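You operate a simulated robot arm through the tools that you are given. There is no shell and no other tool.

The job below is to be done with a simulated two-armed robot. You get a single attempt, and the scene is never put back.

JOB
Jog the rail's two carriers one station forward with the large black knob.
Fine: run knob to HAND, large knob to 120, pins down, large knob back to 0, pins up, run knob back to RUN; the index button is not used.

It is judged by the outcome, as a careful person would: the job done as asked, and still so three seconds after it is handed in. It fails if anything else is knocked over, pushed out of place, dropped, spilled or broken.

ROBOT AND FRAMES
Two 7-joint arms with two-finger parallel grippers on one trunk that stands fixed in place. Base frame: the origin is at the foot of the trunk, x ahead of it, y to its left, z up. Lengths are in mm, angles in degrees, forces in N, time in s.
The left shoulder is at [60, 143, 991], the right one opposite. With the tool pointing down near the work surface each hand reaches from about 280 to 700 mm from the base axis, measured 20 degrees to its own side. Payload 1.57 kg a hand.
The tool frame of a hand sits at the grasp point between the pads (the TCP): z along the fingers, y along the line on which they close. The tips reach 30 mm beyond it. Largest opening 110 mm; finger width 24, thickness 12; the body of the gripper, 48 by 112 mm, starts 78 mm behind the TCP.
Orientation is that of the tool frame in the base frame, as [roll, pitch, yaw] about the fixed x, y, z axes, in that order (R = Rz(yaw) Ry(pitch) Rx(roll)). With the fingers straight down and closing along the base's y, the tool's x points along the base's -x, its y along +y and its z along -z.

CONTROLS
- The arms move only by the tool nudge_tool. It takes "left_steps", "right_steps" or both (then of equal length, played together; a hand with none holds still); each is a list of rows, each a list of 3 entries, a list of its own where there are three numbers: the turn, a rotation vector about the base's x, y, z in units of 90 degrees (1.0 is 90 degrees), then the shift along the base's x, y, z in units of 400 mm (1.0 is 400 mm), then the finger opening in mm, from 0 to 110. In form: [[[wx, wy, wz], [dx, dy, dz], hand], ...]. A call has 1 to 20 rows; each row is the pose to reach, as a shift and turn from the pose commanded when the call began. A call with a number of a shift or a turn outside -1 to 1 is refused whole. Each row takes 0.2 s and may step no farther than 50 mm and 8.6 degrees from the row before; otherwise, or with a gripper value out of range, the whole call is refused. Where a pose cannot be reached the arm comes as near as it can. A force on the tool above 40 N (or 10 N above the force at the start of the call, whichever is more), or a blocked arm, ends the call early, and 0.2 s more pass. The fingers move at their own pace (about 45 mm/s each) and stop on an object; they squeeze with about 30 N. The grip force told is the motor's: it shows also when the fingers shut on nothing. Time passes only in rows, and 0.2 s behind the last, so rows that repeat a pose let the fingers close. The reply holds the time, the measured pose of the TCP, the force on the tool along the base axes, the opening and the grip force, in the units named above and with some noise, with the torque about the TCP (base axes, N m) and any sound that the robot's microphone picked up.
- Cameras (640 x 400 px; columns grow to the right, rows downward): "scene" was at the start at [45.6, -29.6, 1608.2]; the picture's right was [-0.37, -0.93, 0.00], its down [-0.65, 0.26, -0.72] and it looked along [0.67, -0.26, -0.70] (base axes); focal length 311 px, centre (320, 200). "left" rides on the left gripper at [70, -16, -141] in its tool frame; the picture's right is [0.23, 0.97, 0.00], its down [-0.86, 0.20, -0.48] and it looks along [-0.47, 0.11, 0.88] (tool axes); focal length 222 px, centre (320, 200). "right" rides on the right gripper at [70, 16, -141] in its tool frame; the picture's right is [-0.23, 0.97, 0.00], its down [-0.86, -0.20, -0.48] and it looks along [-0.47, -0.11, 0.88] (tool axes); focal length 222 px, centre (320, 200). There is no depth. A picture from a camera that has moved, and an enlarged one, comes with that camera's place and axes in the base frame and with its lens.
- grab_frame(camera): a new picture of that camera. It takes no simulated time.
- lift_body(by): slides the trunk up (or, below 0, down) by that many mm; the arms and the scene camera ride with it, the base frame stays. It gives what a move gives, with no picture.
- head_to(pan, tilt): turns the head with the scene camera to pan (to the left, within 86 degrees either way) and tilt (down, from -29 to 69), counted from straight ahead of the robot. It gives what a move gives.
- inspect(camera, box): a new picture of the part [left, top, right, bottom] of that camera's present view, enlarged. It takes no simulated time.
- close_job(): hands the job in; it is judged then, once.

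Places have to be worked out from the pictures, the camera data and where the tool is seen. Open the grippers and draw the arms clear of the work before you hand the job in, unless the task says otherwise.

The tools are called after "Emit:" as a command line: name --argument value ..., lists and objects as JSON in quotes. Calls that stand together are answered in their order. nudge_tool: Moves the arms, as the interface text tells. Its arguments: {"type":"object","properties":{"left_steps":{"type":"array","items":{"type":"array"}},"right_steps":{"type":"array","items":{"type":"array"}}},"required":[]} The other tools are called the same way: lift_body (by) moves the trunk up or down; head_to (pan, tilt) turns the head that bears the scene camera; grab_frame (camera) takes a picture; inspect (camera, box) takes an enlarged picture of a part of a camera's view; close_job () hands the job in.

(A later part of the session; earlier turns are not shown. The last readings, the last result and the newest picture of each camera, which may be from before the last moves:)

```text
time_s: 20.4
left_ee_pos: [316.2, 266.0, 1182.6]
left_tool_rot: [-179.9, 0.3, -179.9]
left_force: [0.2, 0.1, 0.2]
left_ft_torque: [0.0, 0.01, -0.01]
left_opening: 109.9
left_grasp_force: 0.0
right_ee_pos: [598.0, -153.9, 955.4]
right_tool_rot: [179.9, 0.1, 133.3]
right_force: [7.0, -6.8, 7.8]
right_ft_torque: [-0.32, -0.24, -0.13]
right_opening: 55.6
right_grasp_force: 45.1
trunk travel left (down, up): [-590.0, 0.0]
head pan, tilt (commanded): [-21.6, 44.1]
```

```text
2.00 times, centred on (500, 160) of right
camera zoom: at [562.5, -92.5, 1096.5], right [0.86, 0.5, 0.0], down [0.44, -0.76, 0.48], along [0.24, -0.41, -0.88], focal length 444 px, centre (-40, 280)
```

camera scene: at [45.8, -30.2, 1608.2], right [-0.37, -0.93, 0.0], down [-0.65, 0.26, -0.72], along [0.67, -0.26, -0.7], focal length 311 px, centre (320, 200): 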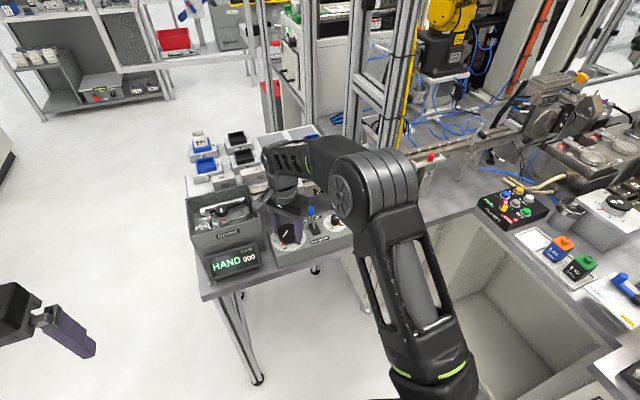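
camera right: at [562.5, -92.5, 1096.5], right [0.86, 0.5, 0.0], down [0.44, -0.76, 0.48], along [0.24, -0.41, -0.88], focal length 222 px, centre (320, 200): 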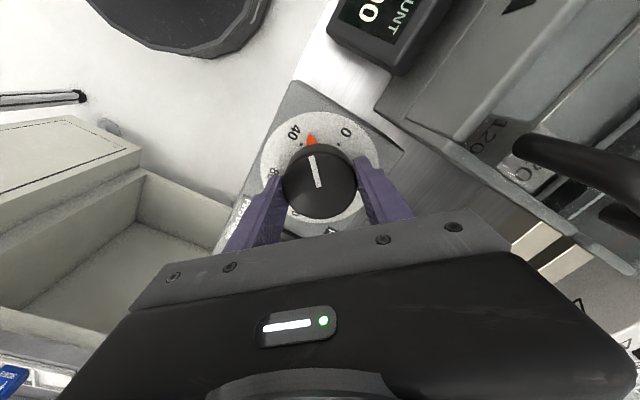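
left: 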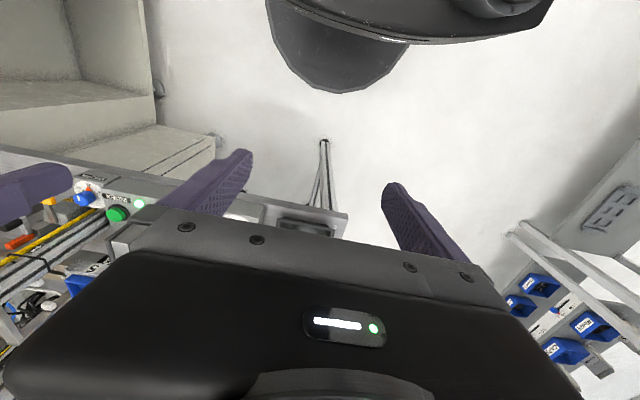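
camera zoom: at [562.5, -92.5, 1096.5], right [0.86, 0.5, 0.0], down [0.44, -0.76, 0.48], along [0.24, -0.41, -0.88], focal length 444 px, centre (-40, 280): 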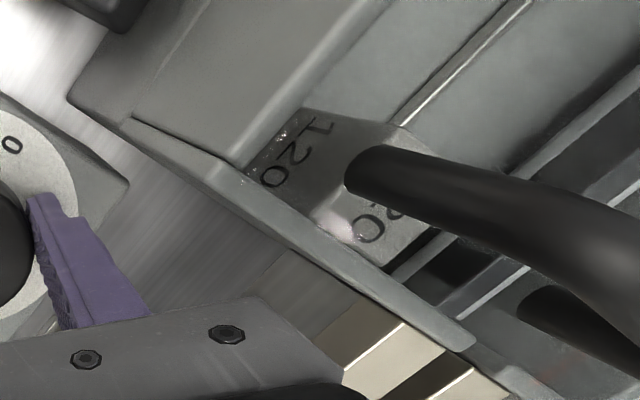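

The pointer is about two thirds of the way to 40, as the wrist angle says. I carry on with the next 88°.

Emit:
nudge_tool --right_steps '[[[0, 0, 0.06], [0, 0, 0], 48], [[0, 0, 0.12], [0, 0, 0], 48], [[0, 0, 0.18], [0, 0, 0], 48], [[0, 0, 0.24], [0, 0, 0], 48], [[0, 0, 0.3], [0, 0, 0], 48], [[0, 0, 0.36], [0, 0, 0], 48], [[0, 0, 0.42], [0, 0, 0], 48], [[0, 0, 0.48], [0, 0, 0], 48], [[0, 0, 0.54], [0, 0, 0], 48], [[0, 0, 0.6], [0, 0, 0], 48], [[0, 0, 0.66], [0, 0, 0], 48], [[0, 0, 0.72], [0, 0, 0], 48], [[0, 0, 0.78], [0, 0, 0], 48], [[0, 0, 0.84], [0, 0, 0], 48], [[0, 0, 0.9], [0, 0, 0], 48], [[0, 0, 0.96], [0, 0, 0], 48], [[0, 0, 0.98], [0, 0, 0], 48]]'

Emit:
grab_frame --camera "right"

Emit:
grab_frame --camera "scene"

```text
time_s: 24.0
left_ee_pos: [315.1, 265.1, 1183.3]
left_tool_rot: [-179.9, 0.3, 180.0]
left_force: [-0.6, -0.6, -0.7]
left_ft_torque: [0.03, 0.01, 0.0]
left_opening: 110.0
left_grasp_force: 0.0
right_ee_pos: [599.2, -153.9, 955.1]
right_tool_rot: [-179.9, 0.1, -138.5]
right_force: [8.2, -7.0, 22.6]
right_ft_torque: [0.62, 0.2, -0.11]
right_opening: 55.4
right_grasp_force: 45.2
trunk travel left (down, up): [-590.0, 0.0]
head pan, tilt (commanded): [-21.6, 44.1]
```

```text
taken
camera right: at [535.5, -188.0, 1096.3], right [-0.48, 0.88, 0.0], down [0.77, 0.42, 0.48], along [0.42, 0.23, -0.88], focal length 222 px, centre (320, 200)
```

right: 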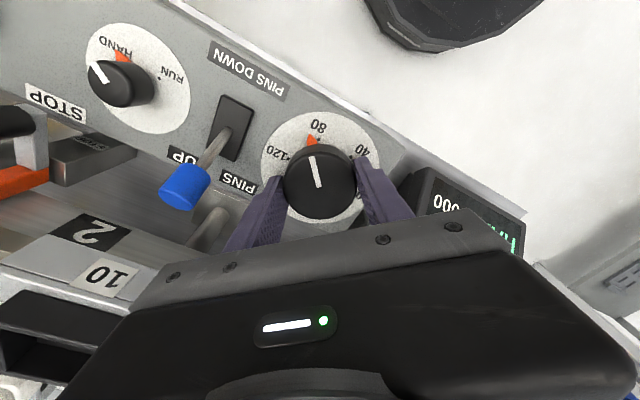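

```text
taken
camera scene: at [44.5, -29.9, 1608.3], right [-0.37, -0.93, 0.0], down [-0.65, 0.26, -0.72], along [0.67, -0.26, -0.7], focal length 311 px, centre (320, 200)
```

scene: 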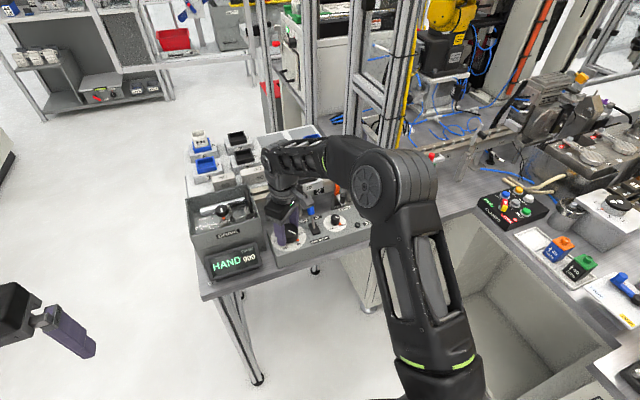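

Carrier 10 has come almost to station 2 and the pointer is just past 80. An upward force of 22 N has built up, so I ease the hand up 1 mm while turning the remaining ~46°.

Emit:
nudge_tool --right_steps '[[[0, 0, 0.05], [0, 0, 0.002], 48], [[0, 0, 0.11], [0, 0, 0.003], 48], [[0, 0, 0.17], [0, 0, 0.003], 48], [[0, 0, 0.23], [0, 0, 0.003], 48], [[0, 0, 0.29], [0, 0, 0.003], 48], [[0, 0, 0.35], [0, 0, 0.003], 48], [[0, 0, 0.41], [0, 0, 0.003], 48], [[0, 0, 0.47], [0, 0, 0.003], 48], [[0, 0, 0.51], [0, 0, 0.003], 48], [[0, 0, 0.51], [0, 0, 0.003], 48]]'

Emit:
grab_frame --camera "right"

Emit:
inspect --camera "right" --box '[240, 80, 400, 230]'

Emit:
inspect --camera "scene" --box '[180, 130, 440, 280]'

```text
time_s: 26.2
left_ee_pos: [317.4, 267.3, 1182.7]
left_tool_rot: [-179.9, 0.2, 180.0]
left_force: [0.6, 0.3, -0.2]
left_ft_torque: [0.02, 0.01, 0.03]
left_opening: 110.2
left_grasp_force: 0.0
right_ee_pos: [597.4, -155.5, 954.7]
right_tool_rot: [179.9, 0.0, -92.6]
right_force: [8.5, 1.3, -5.3]
right_ft_torque: [-0.33, -1.47, 0.05]
right_opening: 55.5
right_grasp_force: 44.4
trunk travel left (down, up): [-590.0, 0.0]
head pan, tilt (commanded): [-21.6, 44.1]
```

```text
taken
camera right: at [579.3, -222.7, 1096.4], right [-0.96, 0.27, 0.0], down [0.24, 0.85, 0.48], along [0.13, 0.46, -0.88], focal length 222 px, centre (320, 200)
```

right: 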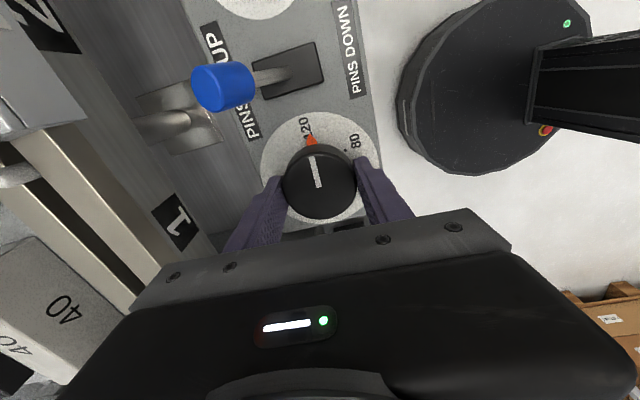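

```text
2.67 times, centred on (320, 155) of right
camera zoom: at [579.3, -222.7, 1096.4], right [-0.96, 0.27, 0.0], down [0.24, 0.85, 0.48], along [0.13, 0.46, -0.88], focal length 592 px, centre (320, 320)
```

zoom: 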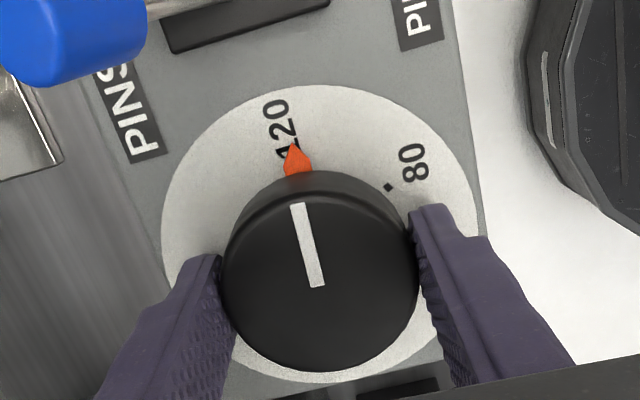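

```text
2.46 times, centred on (310, 205) of scene
camera zoom: at [47.1, -29.5, 1608.0], right [-0.37, -0.93, 0.0], down [-0.65, 0.26, -0.72], along [0.67, -0.26, -0.7], focal length 766 px, centre (345, 188)
```

zoom: 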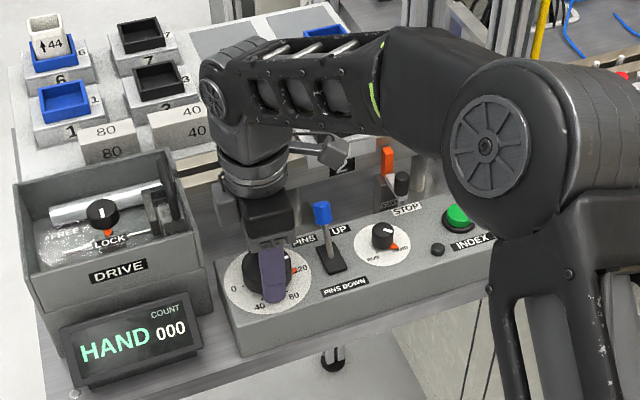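

The hand has turned 177.4° with no slip on the knob and the pointer is nearly at 120. I add the last ~2.7° and watch the torque.

Emit:
nudge_tool --right_steps '[[[0, 0, 0.015], [0, 0, 0], 48], [[0, 0, 0.03], [0, 0, 0], 48], [[0, 0, 0.03], [0, 0, 0], 48]]'

Emit:
inspect --camera "right" --box '[260, 90, 380, 220]'

Emit:
inspect --camera "scene" --box '[250, 200, 330, 260]'

```text
time_s: 27.0
left_ee_pos: [316.5, 265.3, 1183.3]
left_tool_rot: [-179.9, 0.2, 180.0]
left_force: [1.0, -0.3, -0.5]
left_ft_torque: [-0.04, 0.0, 0.0]
left_opening: 110.3
left_grasp_force: 0.0
right_ee_pos: [598.4, -153.4, 954.1]
right_tool_rot: [179.9, 0.0, -89.9]
right_force: [6.8, -1.6, -7.6]
right_ft_torque: [-0.29, -0.85, -0.08]
right_opening: 55.3
right_grasp_force: 44.5
trunk travel left (down, up): [-590.0, 0.0]
head pan, tilt (commanded): [-21.6, 44.1]
```

```text
3.08 times, centred on (320, 155) of right
camera zoom: at [582.4, -223.5, 1096.4], right [-0.97, 0.23, 0.0], down [0.2, 0.86, 0.48], along [0.11, 0.47, -0.88], focal length 684 px, centre (320, 338)
```

zoom: 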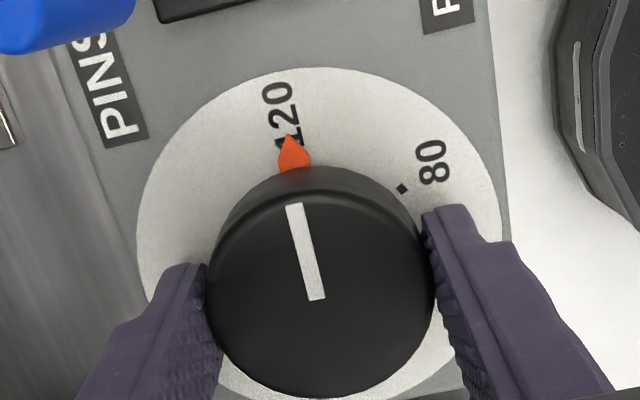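

```text
6.67 times, centred on (290, 230) of scene
camera zoom: at [47.2, -29.8, 1608.1], right [-0.37, -0.93, 0.0], down [-0.65, 0.26, -0.72], along [0.67, -0.26, -0.7], focal length 2075 px, centre (520, 0)
```

zoom: 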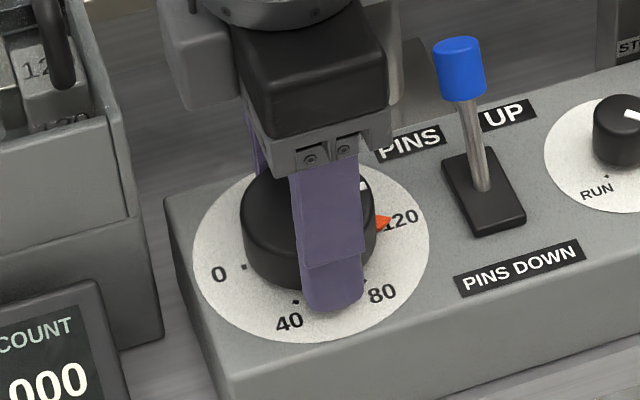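

The pointer stands on 120 (180.1° turned, ≈269.5° measured). I check the drive box scale and the carriers before releasing.

Emit:
inspect --camera "scene" --box '[185, 180, 275, 245]'

Emit:
inspect --camera "scene" --box '[280, 130, 400, 220]'

Emit:
inspect --camera "right" --box '[0, 0, 260, 260]'

```text
6.15 times, centred on (230, 212) of scene
camera zoom: at [47.2, -29.8, 1608.1], right [-0.37, -0.93, 0.0], down [-0.65, 0.26, -0.72], along [0.67, -0.26, -0.7], focal length 1916 px, centre (874, 123)
```

zoom: 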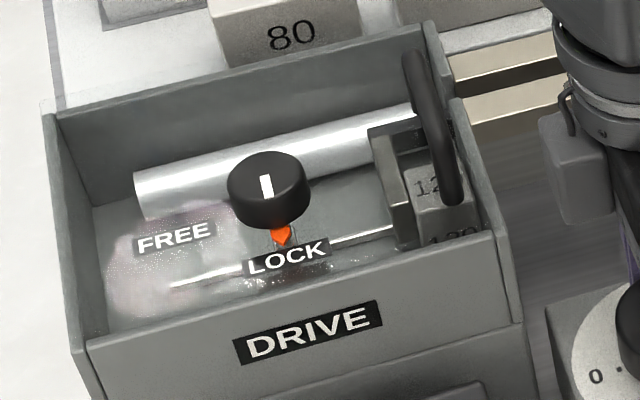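

```text
4.44 times, centred on (340, 175) of scene
camera zoom: at [47.2, -29.8, 1608.1], right [-0.37, -0.93, 0.0], down [-0.65, 0.26, -0.72], along [0.67, -0.26, -0.7], focal length 1383 px, centre (231, 311)
```

zoom: 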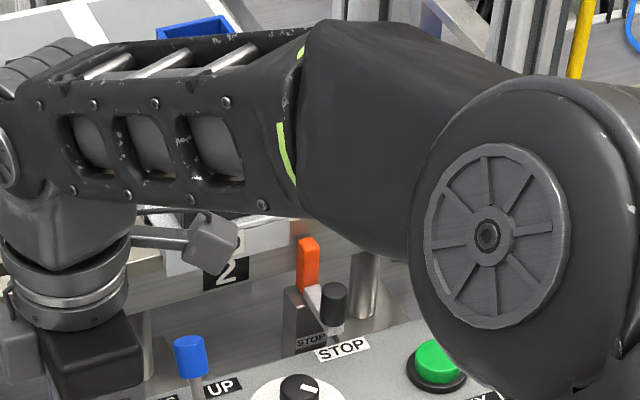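

```text
1.54 times, centred on (130, 130) of right
camera zoom: at [582.4, -223.5, 1096.4], right [-0.97, 0.23, 0.0], down [0.2, 0.86, 0.48], along [0.11, 0.47, -0.88], focal length 342 px, centre (612, 308)
```

zoom: 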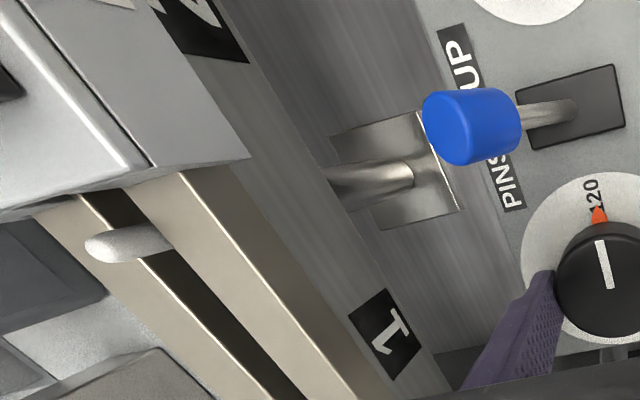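

All consistent with one pitch moved. I release the large knob, rise straight up, and check it stays at 120.

Emit:
nudge_tool --right_steps '[[[0, 0, 0], [0, 0, 0], 84], [[0, 0, 0], [0, 0, 0], 84], [[0, 0, 0], [0, 0, 0], 84], [[0, 0, 0], [0, 0, 0.04], 84], [[0, 0, 0], [0, 0, 0.1], 84], [[0, 0, 0], [0, 0, 0.18], 84], [[0, 0, 0], [0, 0, 0.25], 84], [[0, 0, 0], [0, 0, 0.25], 84]]'

Emit:
grab_frame --camera "right"

Emit:
inspect --camera "right" --box '[240, 40, 400, 190]'

Emit:
inspect --camera "scene" --box '[180, 130, 440, 280]'

```text
time_s: 28.8
left_ee_pos: [316.2, 264.6, 1183.5]
left_tool_rot: [-179.8, 0.2, -179.9]
left_force: [-0.1, -0.7, 0.7]
left_ft_torque: [0.01, -0.02, -0.02]
left_opening: 110.0
left_grasp_force: 0.2
right_ee_pos: [596.6, -155.0, 1054.6]
right_tool_rot: [180.0, 0.0, -90.1]
right_force: [-0.9, 0.1, 0.1]
right_ft_torque: [-0.01, -0.01, -0.01]
right_opening: 83.9
right_grasp_force: 0.2
trunk travel left (down, up): [-590.0, 0.0]
head pan, tilt (commanded): [-21.6, 44.1]
```

```text
taken
camera right: at [581.6, -224.0, 1196.8], right [-0.97, 0.23, 0.0], down [0.2, 0.86, 0.48], along [0.11, 0.47, -0.88], focal length 222 px, centre (320, 200)
```

right: 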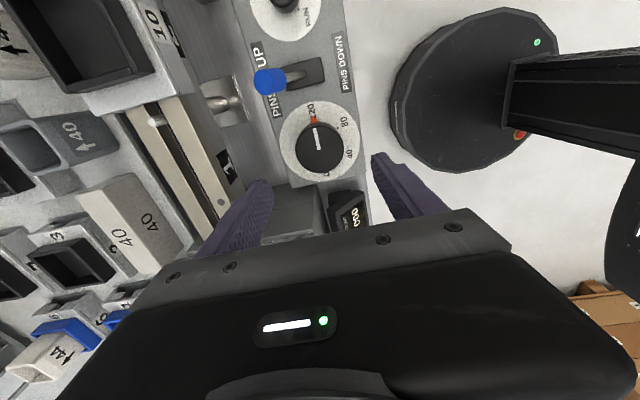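

```text
2.67 times, centred on (320, 115) of right
camera zoom: at [581.6, -224.0, 1196.8], right [-0.97, 0.23, 0.0], down [0.2, 0.86, 0.48], along [0.11, 0.47, -0.88], focal length 592 px, centre (320, 427)
```

zoom: 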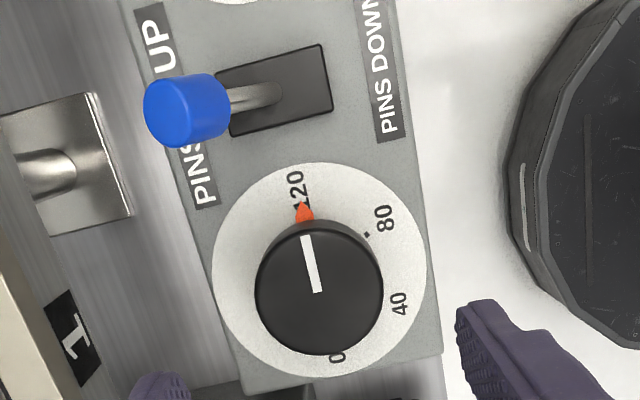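

```text
2.46 times, centred on (310, 205) of scene
camera zoom: at [45.8, -29.6, 1608.2], right [-0.37, -0.93, 0.0], down [-0.65, 0.26, -0.72], along [0.67, -0.26, -0.7], focal length 766 px, centre (345, 188)
```

zoom: 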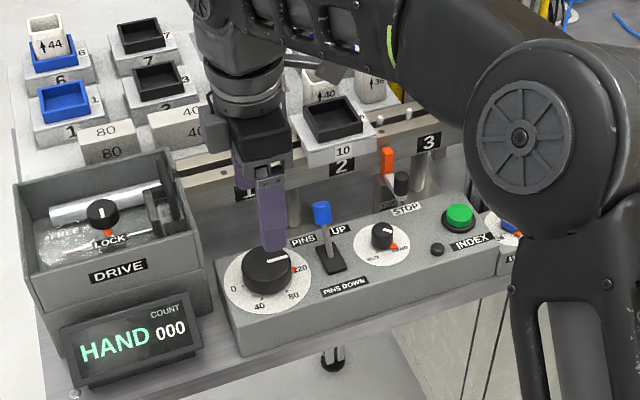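

The large knob stays at 120 and carrier 10 now sits at station 2. Next I go above the lever tip (≈[626,-231,972]), turning the hand so it closes along y.

Emit:
nudge_tool --right_steps '[[[0, 0, -0.09], [0.0065, -0.0175, 0], 70], [[0, 0, -0.18], [0.013, -0.035, 0], 60], [[0, 0, -0.27], [0.0195, -0.0525, 0], 54], [[0, 0, -0.36], [0.026, -0.07, 0], 54], [[0, 0, -0.45], [0.0325, -0.0875, 0], 54], [[0, 0, -0.54], [0.039, -0.105, 0], 54], [[0, 0, -0.63], [0.0455, -0.1225, 0], 54], [[0, 0, -0.72], [0.052, -0.14, 0], 54], [[0, 0, -0.81], [0.0585, -0.1575, 0], 54], [[0, 0, -0.9], [0.065, -0.175, 0], 54], [[0, 0, -0.99], [0.071, -0.1925, 0], 54], [[0, 0, -0.99], [0.071, -0.1925, 0], 54]]'

Emit:
grab_frame --camera "right"

Emit:
inspect --camera "scene" --box '[240, 140, 440, 270]'

```text
time_s: 31.4
left_ee_pos: [316.3, 266.5, 1183.7]
left_tool_rot: [-179.9, 0.2, 180.0]
left_force: [0.1, 0.7, 0.2]
left_ft_torque: [-0.03, -0.01, 0.02]
left_opening: 109.9
left_grasp_force: 0.0
right_ee_pos: [626.8, -228.6, 1054.8]
right_tool_rot: [-180.0, 0.0, -179.1]
right_force: [0.3, -0.2, 0.5]
right_ft_torque: [-0.01, -0.03, -0.03]
right_opening: 54.2
right_grasp_force: 0.1
trunk travel left (down, up): [-590.0, 0.0]
head pan, tilt (commanded): [-21.6, 44.1]
```

```text
taken
camera right: at [556.5, -214.6, 1197.0], right [0.21, 0.98, 0.0], down [0.86, -0.19, 0.48], along [0.47, -0.1, -0.88], focal length 222 px, centre (320, 200)
```

right: 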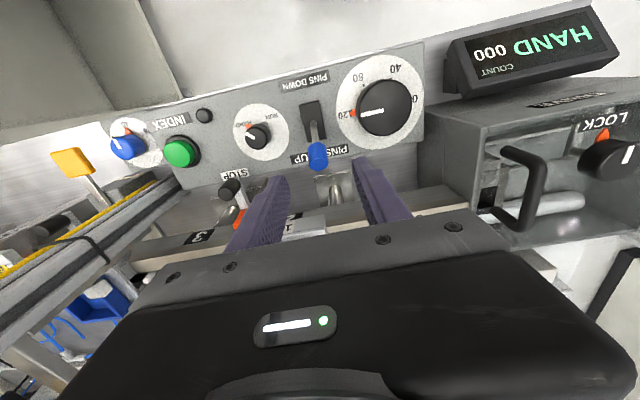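

```text
3.08 times, centred on (340, 205) of scene
camera zoom: at [45.6, -29.5, 1608.2], right [-0.37, -0.93, 0.0], down [-0.65, 0.26, -0.72], along [0.67, -0.26, -0.7], focal length 958 px, centre (258, 185)
```

zoom: 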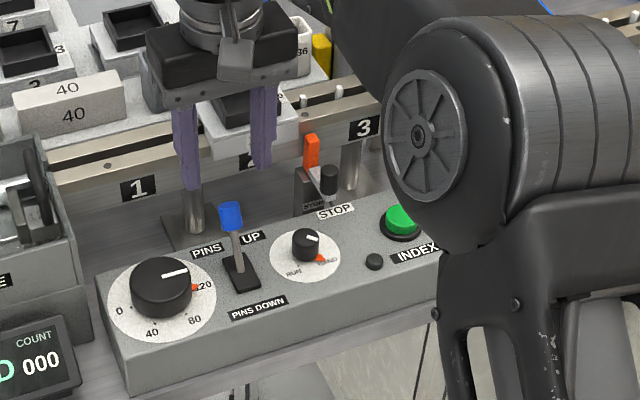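

The tip measures [626.5,-231.7,972] from here, agreeing with before. I shift 2 mm and descend so the pads surround the lever's blue tip (TCP z≈980).

Emit:
nudge_tool --right_steps '[[[0, 0, 0], [0, -0.005, -0.04], 50], [[0, 0, 0], [0, -0.005, -0.09], 50], [[0, 0, 0], [0, -0.005, -0.14], 50], [[0, 0, 0], [0, -0.005, -0.187], 50], [[0, 0, 0], [0, -0.005, -0.187], 50]]'

Emit:
grab_frame --camera "right"

Emit:
inspect --camera "scene" --box '[260, 170, 360, 250]'

```text
time_s: 32.6
left_ee_pos: [317.0, 265.3, 1184.4]
left_tool_rot: [-179.9, 0.3, 180.0]
left_force: [-0.3, -0.5, -0.8]
left_ft_torque: [0.0, 0.03, 0.0]
left_opening: 110.2
left_grasp_force: 0.0
right_ee_pos: [625.0, -233.0, 980.4]
right_tool_rot: [-180.0, -0.1, -179.1]
right_force: [0.5, -0.4, -0.2]
right_ft_torque: [0.02, -0.04, 0.0]
right_opening: 50.2
right_grasp_force: 0.2
trunk travel left (down, up): [-590.0, 0.0]
head pan, tilt (commanded): [-21.6, 44.1]
```

```text
taken
camera right: at [556.1, -217.9, 1123.1], right [0.21, 0.98, 0.0], down [0.86, -0.19, 0.48], along [0.47, -0.1, -0.88], focal length 222 px, centre (320, 200)
```

right: 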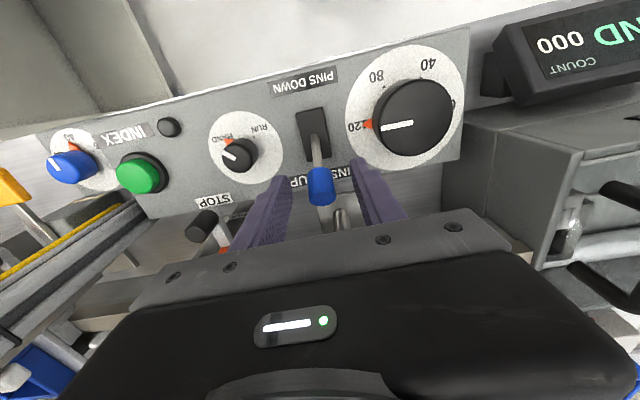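

```text
5.00 times, centred on (310, 210) of scene
camera zoom: at [45.5, -29.6, 1608.2], right [-0.37, -0.93, 0.0], down [-0.65, 0.26, -0.72], along [0.67, -0.26, -0.7], focal length 1556 px, centre (370, 150)
```

zoom: 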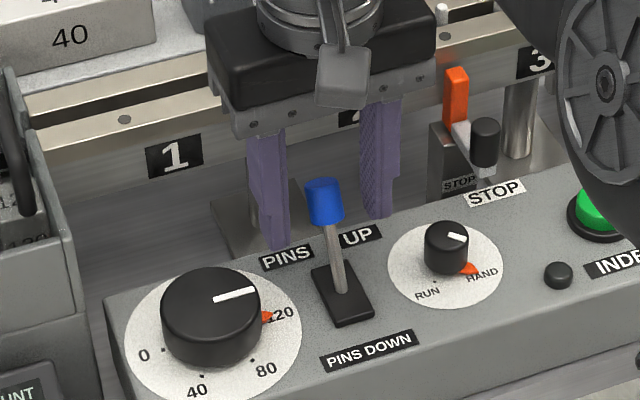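

The tip lies between the pads. I close on it.

Emit:
nudge_tool --right_steps '[[[0, 0, 0], [0, 0, 0], 12], [[0, 0, 0], [0, 0, 0], 12], [[0, 0, 0], [0, 0, 0], 12], [[0, 0, 0], [0, 0, 0], 12]]'

Emit:
inspect --camera "right" --box '[260, 90, 380, 220]'

```text
time_s: 33.6
left_ee_pos: [315.6, 266.6, 1183.8]
left_tool_rot: [-179.9, 0.2, 180.0]
left_force: [-1.0, -0.2, 0.0]
left_ft_torque: [0.02, 0.03, 0.01]
left_opening: 110.2
left_grasp_force: 0.1
right_ee_pos: [626.4, -231.5, 981.5]
right_tool_rot: [179.9, 0.0, -179.1]
right_force: [-1.3, 4.3, -1.5]
right_ft_torque: [0.34, 0.02, -0.14]
right_opening: 19.4
right_grasp_force: 33.4
trunk travel left (down, up): [-590.0, 0.0]
head pan, tilt (commanded): [-21.6, 44.1]
```

```text
3.08 times, centred on (320, 155) of right
camera zoom: at [556.2, -217.0, 1123.2], right [0.21, 0.98, 0.0], down [0.86, -0.19, 0.48], along [0.47, -0.1, -0.88], focal length 684 px, centre (320, 338)
```

zoom: 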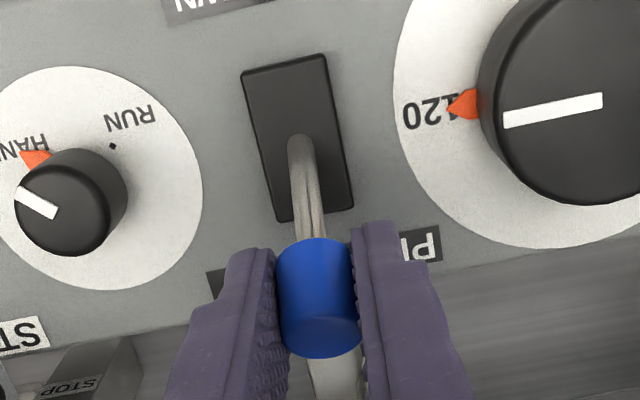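

The tip is held (19.4 mm). I swing the lever toward me along its arc (52 mm in -x, up to 6 mm rise in the middle) to PINS DOWN.

Emit:
nudge_tool --right_steps '[[[0, 0, 0], [-0.01, 0, 0.004], 12], [[0, 0, 0], [-0.02, 0, 0.008], 12], [[0, 0, 0], [-0.03, 0, 0.011], 12], [[0, 0, 0], [-0.04, 0, 0.013], 12], [[0, 0, 0], [-0.05, 0, 0.014], 12], [[0, 0, 0], [-0.06, 0, 0.015], 12], [[0, 0, 0], [-0.07, 0, 0.015], 12], [[0, 0, 0], [-0.08, 0, 0.014], 12], [[0, 0, 0], [-0.09, 0, 0.013], 12], [[0, 0, 0], [-0.1, 0, 0.011], 12], [[0, 0, 0], [-0.11, 0, 0.008], 12], [[0, 0, 0], [-0.12, 0, 0.004], 12], [[0, 0, 0], [-0.128, 0, 0], 12], [[0, 0, 0], [-0.128, 0, 0], 12]]'

Emit:
grab_frame --camera "right"

Emit:
inspect --camera "scene" --box '[200, 150, 400, 280]'

```text
time_s: 36.6
left_ee_pos: [316.0, 265.4, 1183.9]
left_tool_rot: [-179.9, 0.2, 180.0]
left_force: [-0.2, 0.7, -0.2]
left_ft_torque: [0.02, 0.0, -0.01]
left_opening: 110.1
left_grasp_force: 0.0
right_ee_pos: [574.4, -233.3, 980.5]
right_tool_rot: [-180.0, 0.0, -179.1]
right_force: [0.0, -0.4, -0.3]
right_ft_torque: [0.01, -0.03, 0.01]
right_opening: 12.0
right_grasp_force: 0.0
trunk travel left (down, up): [-590.0, 0.0]
head pan, tilt (commanded): [-21.6, 44.1]
```

```text
taken
camera right: at [505.0, -217.7, 1123.2], right [0.21, 0.98, 0.0], down [0.86, -0.19, 0.48], along [0.47, -0.1, -0.88], focal length 222 px, centre (320, 200)
```

right: 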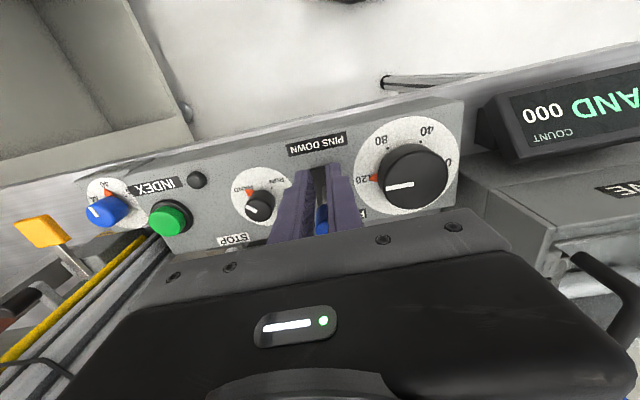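

```text
3.08 times, centred on (300, 215) of scene
camera zoom: at [45.8, -29.5, 1608.2], right [-0.37, -0.93, 0.0], down [-0.65, 0.26, -0.72], along [0.67, -0.26, -0.7], focal length 958 px, centre (382, 154)
```

zoom: 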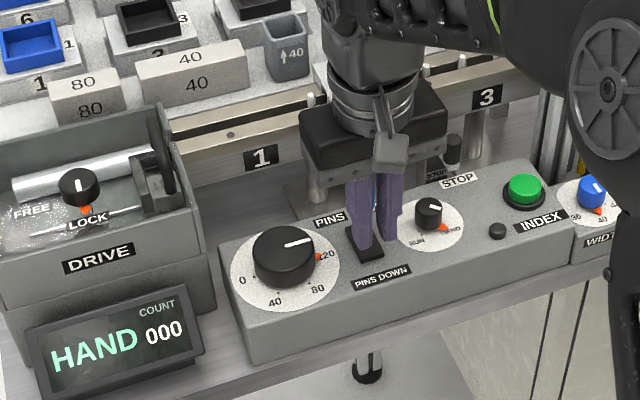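

The pads slipped off and the lever sprang back to UP, so it needs a firmer push. I rise, close the fingers and move over the lever to behind its tip, then look before lowering.

Emit:
nudge_tool --right_steps '[[[0, 0, 0], [0, 0, 0.07], 12], [[0, 0, 0], [0, 0, 0.16], 0], [[0, 0, 0], [0.07, 0.004, 0.16], 0], [[0, 0, 0], [0.14, 0.008, 0.16], 0], [[0, 0, 0], [0.2075, 0.0125, 0.16], 0], [[0, 0, 0], [0.2075, 0.0125, 0.16], 0]]'

Emit:
grab_frame --camera "right"

Emit:
inspect --camera "scene" --box '[240, 150, 400, 260]'

```text
time_s: 38.0
left_ee_pos: [315.4, 265.0, 1185.3]
left_tool_rot: [-179.9, 0.3, -179.9]
left_force: [0.2, -0.2, 0.1]
left_ft_torque: [0.0, 0.0, 0.01]
left_opening: 110.0
left_grasp_force: 0.0
right_ee_pos: [657.6, -231.2, 1045.7]
right_tool_rot: [-180.0, 0.1, -179.1]
right_force: [0.2, 0.7, -0.2]
right_ft_torque: [0.0, 0.01, 0.01]
right_opening: 0.0
right_grasp_force: 21.1
trunk travel left (down, up): [-590.0, 0.0]
head pan, tilt (commanded): [-21.6, 44.1]
```

```text
taken
camera right: at [587.6, -215.8, 1186.9], right [0.21, 0.98, 0.0], down [0.86, -0.19, 0.48], along [0.47, -0.1, -0.88], focal length 222 px, centre (320, 200)
```

right: 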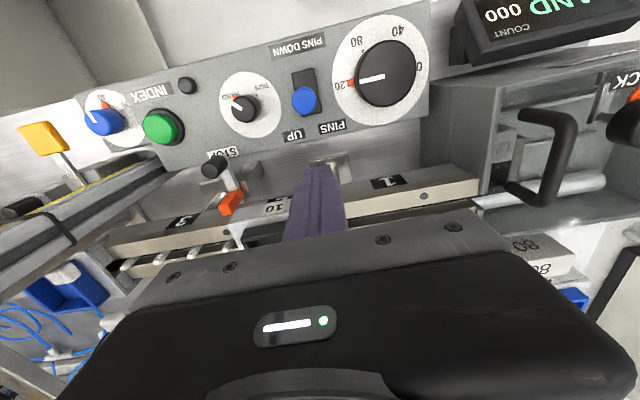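

```text
3.64 times, centred on (320, 205) of scene
camera zoom: at [44.7, -29.8, 1608.2], right [-0.37, -0.93, 0.0], down [-0.65, 0.26, -0.72], along [0.67, -0.26, -0.7], focal length 1132 px, centre (320, 182)
```

zoom: 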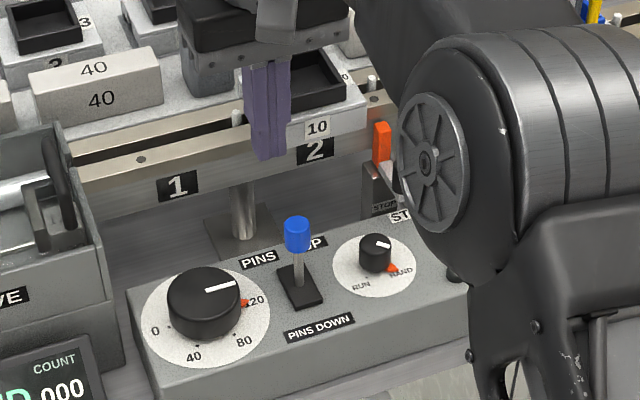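

The lever now stands upright in mid position (tip ≈[601,-232,979]), so the earlier move took it half way. With the closed fingers behind it I descend at x≈647 and push it toward me.

Emit:
nudge_tool --right_steps '[[[0, 0, 0], [-0.025, 0, -0.05], 0], [[0, 0, 0], [-0.025, 0, -0.1], 0], [[0, 0, 0], [-0.025, 0, -0.15], 0], [[0, 0, 0], [-0.04, 0, -0.15], 0], [[0, 0, 0], [-0.055, 0, -0.15], 0], [[0, 0, 0], [-0.07, 0, -0.15], 0], [[0, 0, 0], [-0.08, 0, -0.15], 0], [[0, 0, 0], [-0.088, 0, -0.15], 0], [[0, 0, 0], [-0.096, 0, -0.15], 0], [[0, 0, 0], [-0.104, 0, -0.15], 0], [[0, 0, 0], [-0.112, 0, -0.15], 0]]'

Emit:
grab_frame --camera "right"

Emit:
inspect --camera "scene" --box '[240, 150, 400, 260]'

```text
time_s: 40.4
left_ee_pos: [316.6, 265.5, 1183.7]
left_tool_rot: [-179.9, 0.2, 180.0]
left_force: [-0.1, 0.3, -0.7]
left_ft_torque: [-0.03, 0.04, -0.03]
left_opening: 110.1
left_grasp_force: 0.1
right_ee_pos: [614.1, -228.8, 983.7]
right_tool_rot: [-180.0, -0.1, -179.1]
right_force: [0.5, 0.4, -0.4]
right_ft_torque: [0.01, -0.03, 0.01]
right_opening: 0.0
right_grasp_force: 21.4
trunk travel left (down, up): [-590.0, 0.0]
head pan, tilt (commanded): [-21.6, 44.1]
```

```text
taken
camera right: at [543.4, -212.9, 1125.7], right [0.21, 0.98, 0.0], down [0.86, -0.19, 0.48], along [0.47, -0.1, -0.88], focal length 222 px, centre (320, 200)
```

right: 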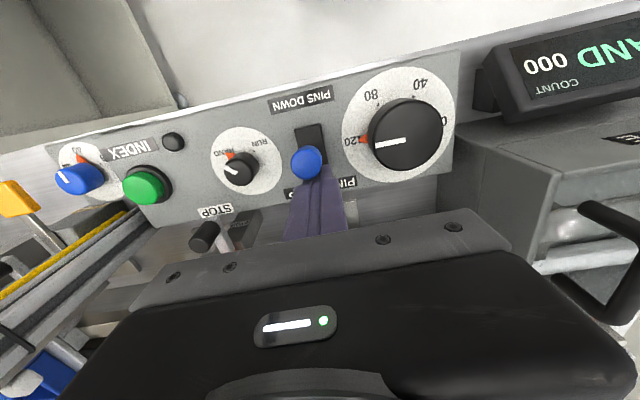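

```text
3.64 times, centred on (320, 205) of scene
camera zoom: at [45.6, -29.6, 1608.2], right [-0.37, -0.93, 0.0], down [-0.65, 0.26, -0.72], along [0.67, -0.26, -0.7], focal length 1132 px, centre (320, 182)
```

zoom: 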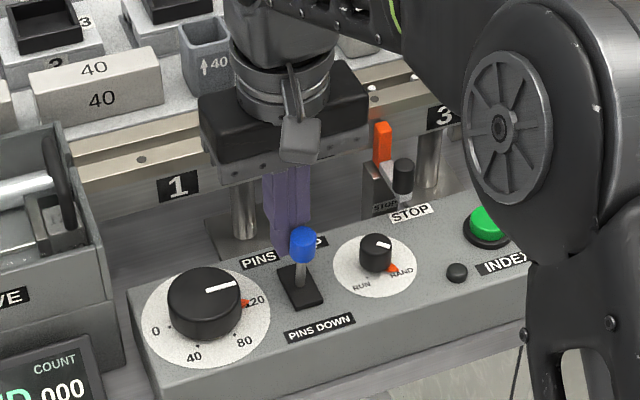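

The lever follows easily (tip ≈x 588). I shift 3 mm to -y to centre on it and keep pushing in small steps until it reaches its stop.

Emit:
nudge_tool --right_steps '[[[0, 0, 0], [-0.006, -0.006, 0], 0], [[0, 0, 0], [-0.012, -0.006, 0], 0], [[0, 0, 0], [-0.018, -0.006, 0], 0], [[0, 0, 0], [-0.024, -0.006, 0], 0], [[0, 0, 0], [-0.03, -0.006, 0], 0], [[0, 0, 0], [-0.035, -0.006, 0], 0]]'

Emit:
grab_frame --camera "right"

Emit:
inspect --camera "scene" --box '[240, 150, 400, 260]'

```text
time_s: 41.8
left_ee_pos: [316.1, 266.5, 1183.8]
left_tool_rot: [-180.0, 0.3, -180.0]
left_force: [-0.6, -0.3, -0.3]
left_ft_torque: [-0.01, 0.0, -0.04]
left_opening: 110.2
left_grasp_force: 0.1
right_ee_pos: [599.2, -229.7, 984.7]
right_tool_rot: [179.9, 0.0, -179.1]
right_force: [0.0, 0.1, -0.1]
right_ft_torque: [0.0, 0.03, 0.02]
right_opening: 0.1
right_grasp_force: 20.8
trunk travel left (down, up): [-590.0, 0.0]
head pan, tilt (commanded): [-21.6, 44.1]
```

```text
taken
camera right: at [529.6, -214.2, 1126.0], right [0.21, 0.98, 0.0], down [0.86, -0.19, 0.48], along [0.47, -0.1, -0.88], focal length 222 px, centre (320, 200)
```

right: 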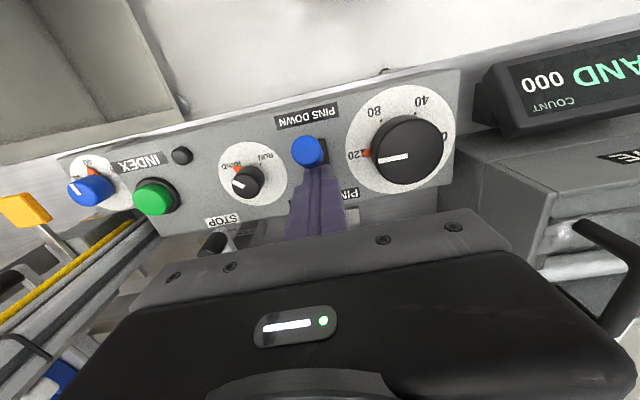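

```text
3.64 times, centred on (320, 205) of scene
camera zoom: at [45.6, -29.6, 1608.2], right [-0.37, -0.93, 0.0], down [-0.65, 0.26, -0.72], along [0.67, -0.26, -0.7], focal length 1132 px, centre (320, 182)
```

zoom: 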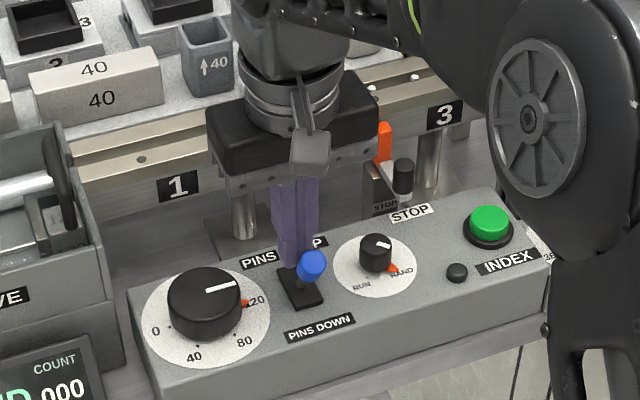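

The lever now leans toward me (tip ≈x 570). I enlarge the views to check the pins on the rail and the lever's position.

Emit:
inspect --camera "scene" --box '[330, 140, 400, 190]'

Emit:
inspect --camera "scene" --box '[285, 200, 345, 245]'

Emit:
inspect --camera "right" --box '[260, 90, 380, 220]'

```text
8.00 times, centred on (365, 165) of scene
camera zoom: at [45.6, -29.6, 1608.2], right [-0.37, -0.93, 0.0], down [-0.65, 0.26, -0.72], along [0.67, -0.26, -0.7], focal length 2490 px, centre (-40, 480)
```

zoom: 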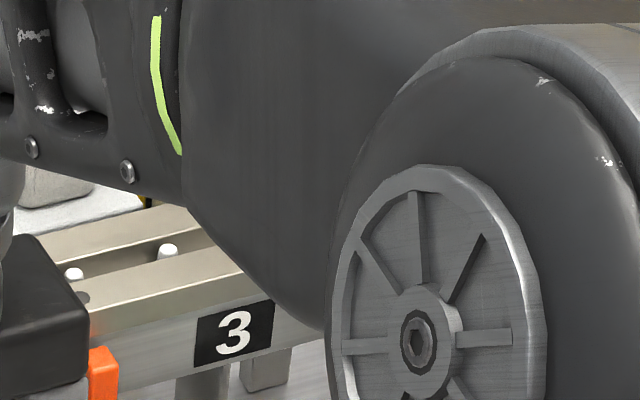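

```text
8.89 times, centred on (315, 222) of scene
camera zoom: at [45.6, -29.6, 1608.2], right [-0.37, -0.93, 0.0], down [-0.65, 0.26, -0.72], along [0.67, -0.26, -0.7], focal length 2767 px, centre (364, 0)
```

zoom: 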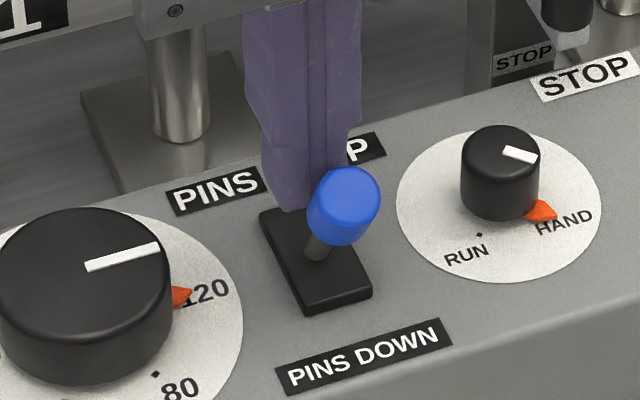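

```text
3.08 times, centred on (320, 155) of right
camera zoom: at [529.6, -214.2, 1126.0], right [0.21, 0.98, 0.0], down [0.86, -0.19, 0.48], along [0.47, -0.1, -0.88], focal length 684 px, centre (320, 338)
```

zoom: 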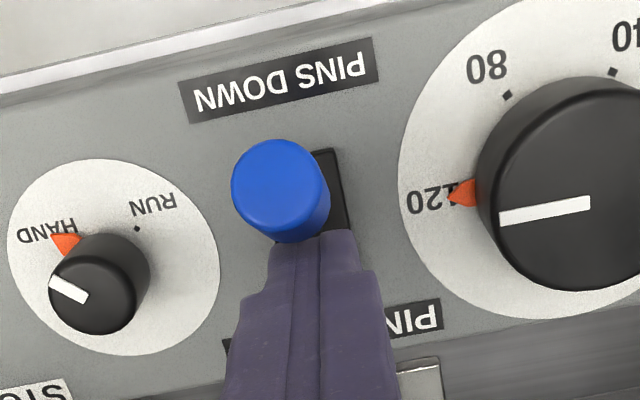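

The lever tip is now at ≈[571,-232,976], about 27° toward me, the mirror of its UP position. I push a few more millimetres to confirm it is on its stop.

Emit:
nudge_tool --right_steps '[[[0, 0, 0], [-0.004, 0, 0], 0], [[0, 0, 0], [-0.008, 0, 0], 0], [[0, 0, 0], [-0.012, 0, 0], 0], [[0, 0, 0], [-0.016, 0, 0], 0]]'

Emit:
inspect --camera "scene" --box '[285, 200, 345, 245]'

Emit:
inspect --camera "right" --box '[260, 90, 380, 220]'

```text
time_s: 42.8
left_ee_pos: [319.1, 266.2, 1182.3]
left_tool_rot: [-179.8, 0.1, 180.0]
left_force: [0.2, 0.3, 0.2]
left_ft_torque: [0.0, -0.02, -0.03]
left_opening: 110.2
left_grasp_force: 0.1
right_ee_pos: [597.4, -230.5, 984.5]
right_tool_rot: [-179.9, 0.3, -179.2]
right_force: [21.2, 0.7, 3.4]
right_ft_torque: [-0.02, -0.59, 0.01]
right_opening: 0.1
right_grasp_force: 21.1
trunk travel left (down, up): [-590.0, 0.0]
head pan, tilt (commanded): [-21.6, 44.1]
```

```text
8.89 times, centred on (315, 222) of scene
camera zoom: at [48.6, -29.4, 1608.2], right [-0.37, -0.93, 0.0], down [-0.65, 0.26, -0.72], along [0.67, -0.26, -0.7], focal length 2767 px, centre (364, 0)
```

zoom: 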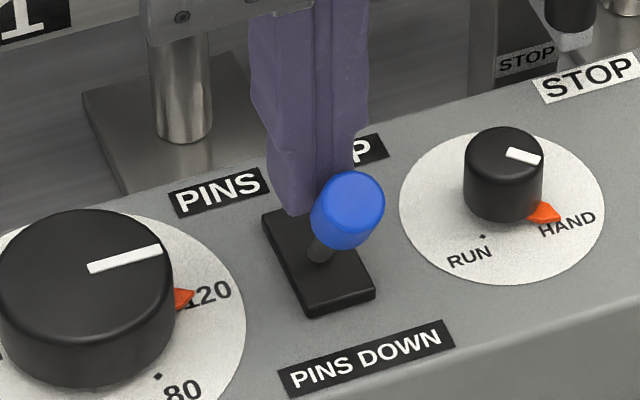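

```text
3.08 times, centred on (320, 155) of right
camera zoom: at [527.0, -214.5, 1126.3], right [0.21, 0.98, 0.0], down [0.86, -0.19, 0.48], along [0.47, -0.1, -0.88], focal length 684 px, centre (320, 338)
```

zoom: 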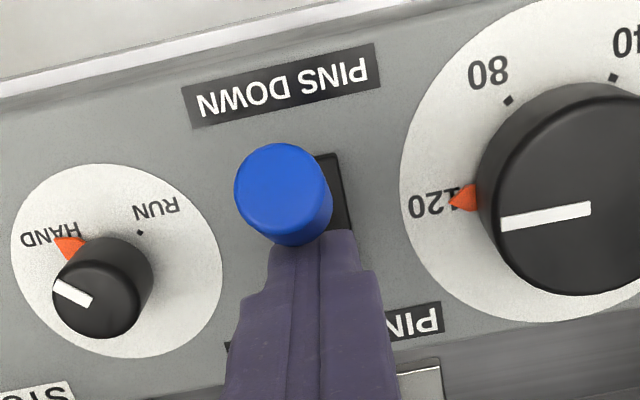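

A 21 N reaction with no further lever movement: it is on its PINS DOWN stop. I back off, rise, and look at the rail pins and the lever.

Emit:
nudge_tool --right_steps '[[[0, 0, 0], [0.015, 0, 0], 0], [[0, 0, 0], [0.03, 0, 0], 0], [[0, 0, 0], [0.03, 0, 0.05], 0], [[0, 0, 0], [0.03, 0, 0.11], 0], [[0, 0, 0], [0.03, 0, 0.17], 0], [[0, 0, 0], [0.03, 0, 0.17], 0]]'

Emit:
grab_frame --camera "right"

Emit:
inspect --camera "scene" --box '[180, 130, 400, 280]'

```text
time_s: 44.2
left_ee_pos: [316.3, 265.5, 1183.5]
left_tool_rot: [-179.8, 0.2, -179.9]
left_force: [-0.6, 0.2, 0.2]
left_ft_torque: [0.0, 0.01, -0.01]
left_opening: 110.0
left_grasp_force: 0.1
right_ee_pos: [603.2, -230.2, 1052.4]
right_tool_rot: [179.9, 0.0, -179.2]
right_force: [-0.1, 0.6, 0.9]
right_ft_torque: [0.0, 0.0, 0.0]
right_opening: 0.0
right_grasp_force: 21.6
trunk travel left (down, up): [-590.0, 0.0]
head pan, tilt (commanded): [-21.6, 44.1]
```

```text
taken
camera right: at [533.3, -214.5, 1194.9], right [0.21, 0.98, 0.0], down [0.86, -0.19, 0.48], along [0.47, -0.1, -0.88], focal length 222 px, centre (320, 200)
```

right: 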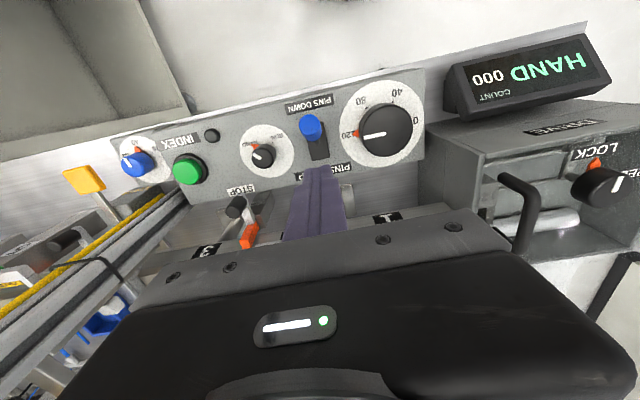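

```text
2.67 times, centred on (290, 205) of scene
camera zoom: at [46.0, -29.7, 1608.2], right [-0.37, -0.93, 0.0], down [-0.65, 0.26, -0.72], along [0.67, -0.26, -0.7], focal length 830 px, centre (400, 187)
```

zoom: 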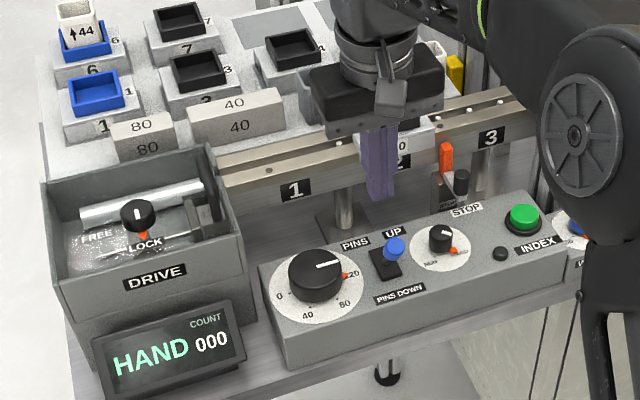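

The lever stays down. I compare the drive box closely with my earlier views, to be sure nothing there was disturbed.

Emit:
inspect --camera "scene" --box '[185, 180, 275, 245]'

Emit:
inspect --camera "right" --box '[420, 90, 640, 280]'

Emit:
inspect --camera "scene" --box '[245, 150, 365, 220]'

```text
6.15 times, centred on (230, 212) of scene
camera zoom: at [46.0, -29.7, 1608.2], right [-0.37, -0.93, 0.0], down [-0.65, 0.26, -0.72], along [0.67, -0.26, -0.7], focal length 1916 px, centre (874, 123)
```

zoom: 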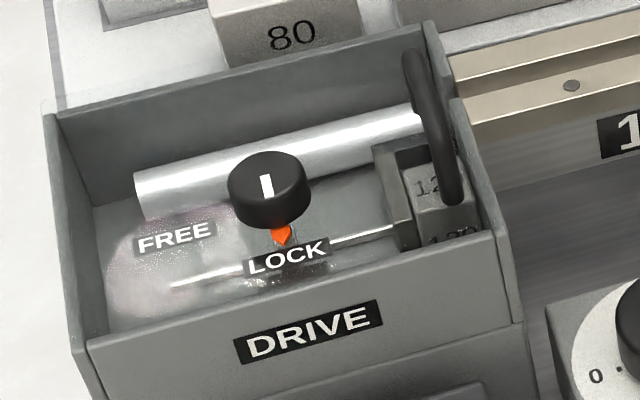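

```text
2.11 times, centred on (530, 185) of right
camera zoom: at [533.3, -214.5, 1194.9], right [0.21, 0.98, 0.0], down [0.86, -0.19, 0.48], along [0.47, -0.1, -0.88], focal length 468 px, centre (-122, 232)
```

zoom: 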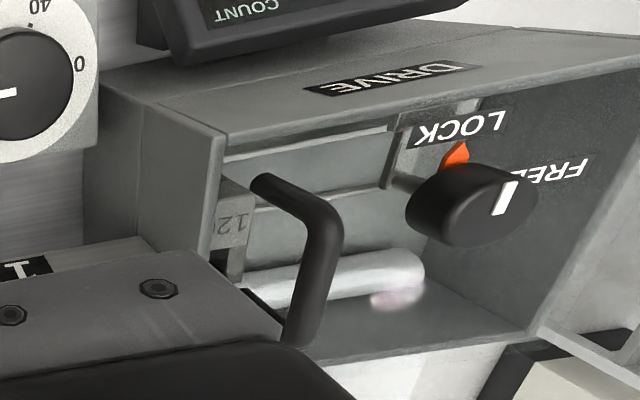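

```text
5.33 times, centred on (305, 185) of scene
camera zoom: at [46.0, -29.7, 1608.2], right [-0.37, -0.93, 0.0], down [-0.65, 0.26, -0.72], along [0.67, -0.26, -0.7], focal length 1660 px, centre (400, 280)
```

zoom: 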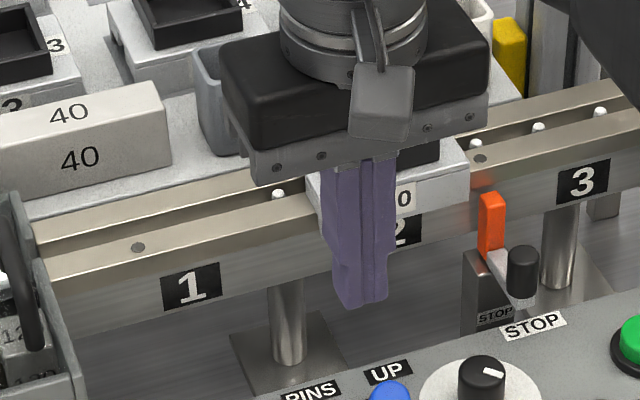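

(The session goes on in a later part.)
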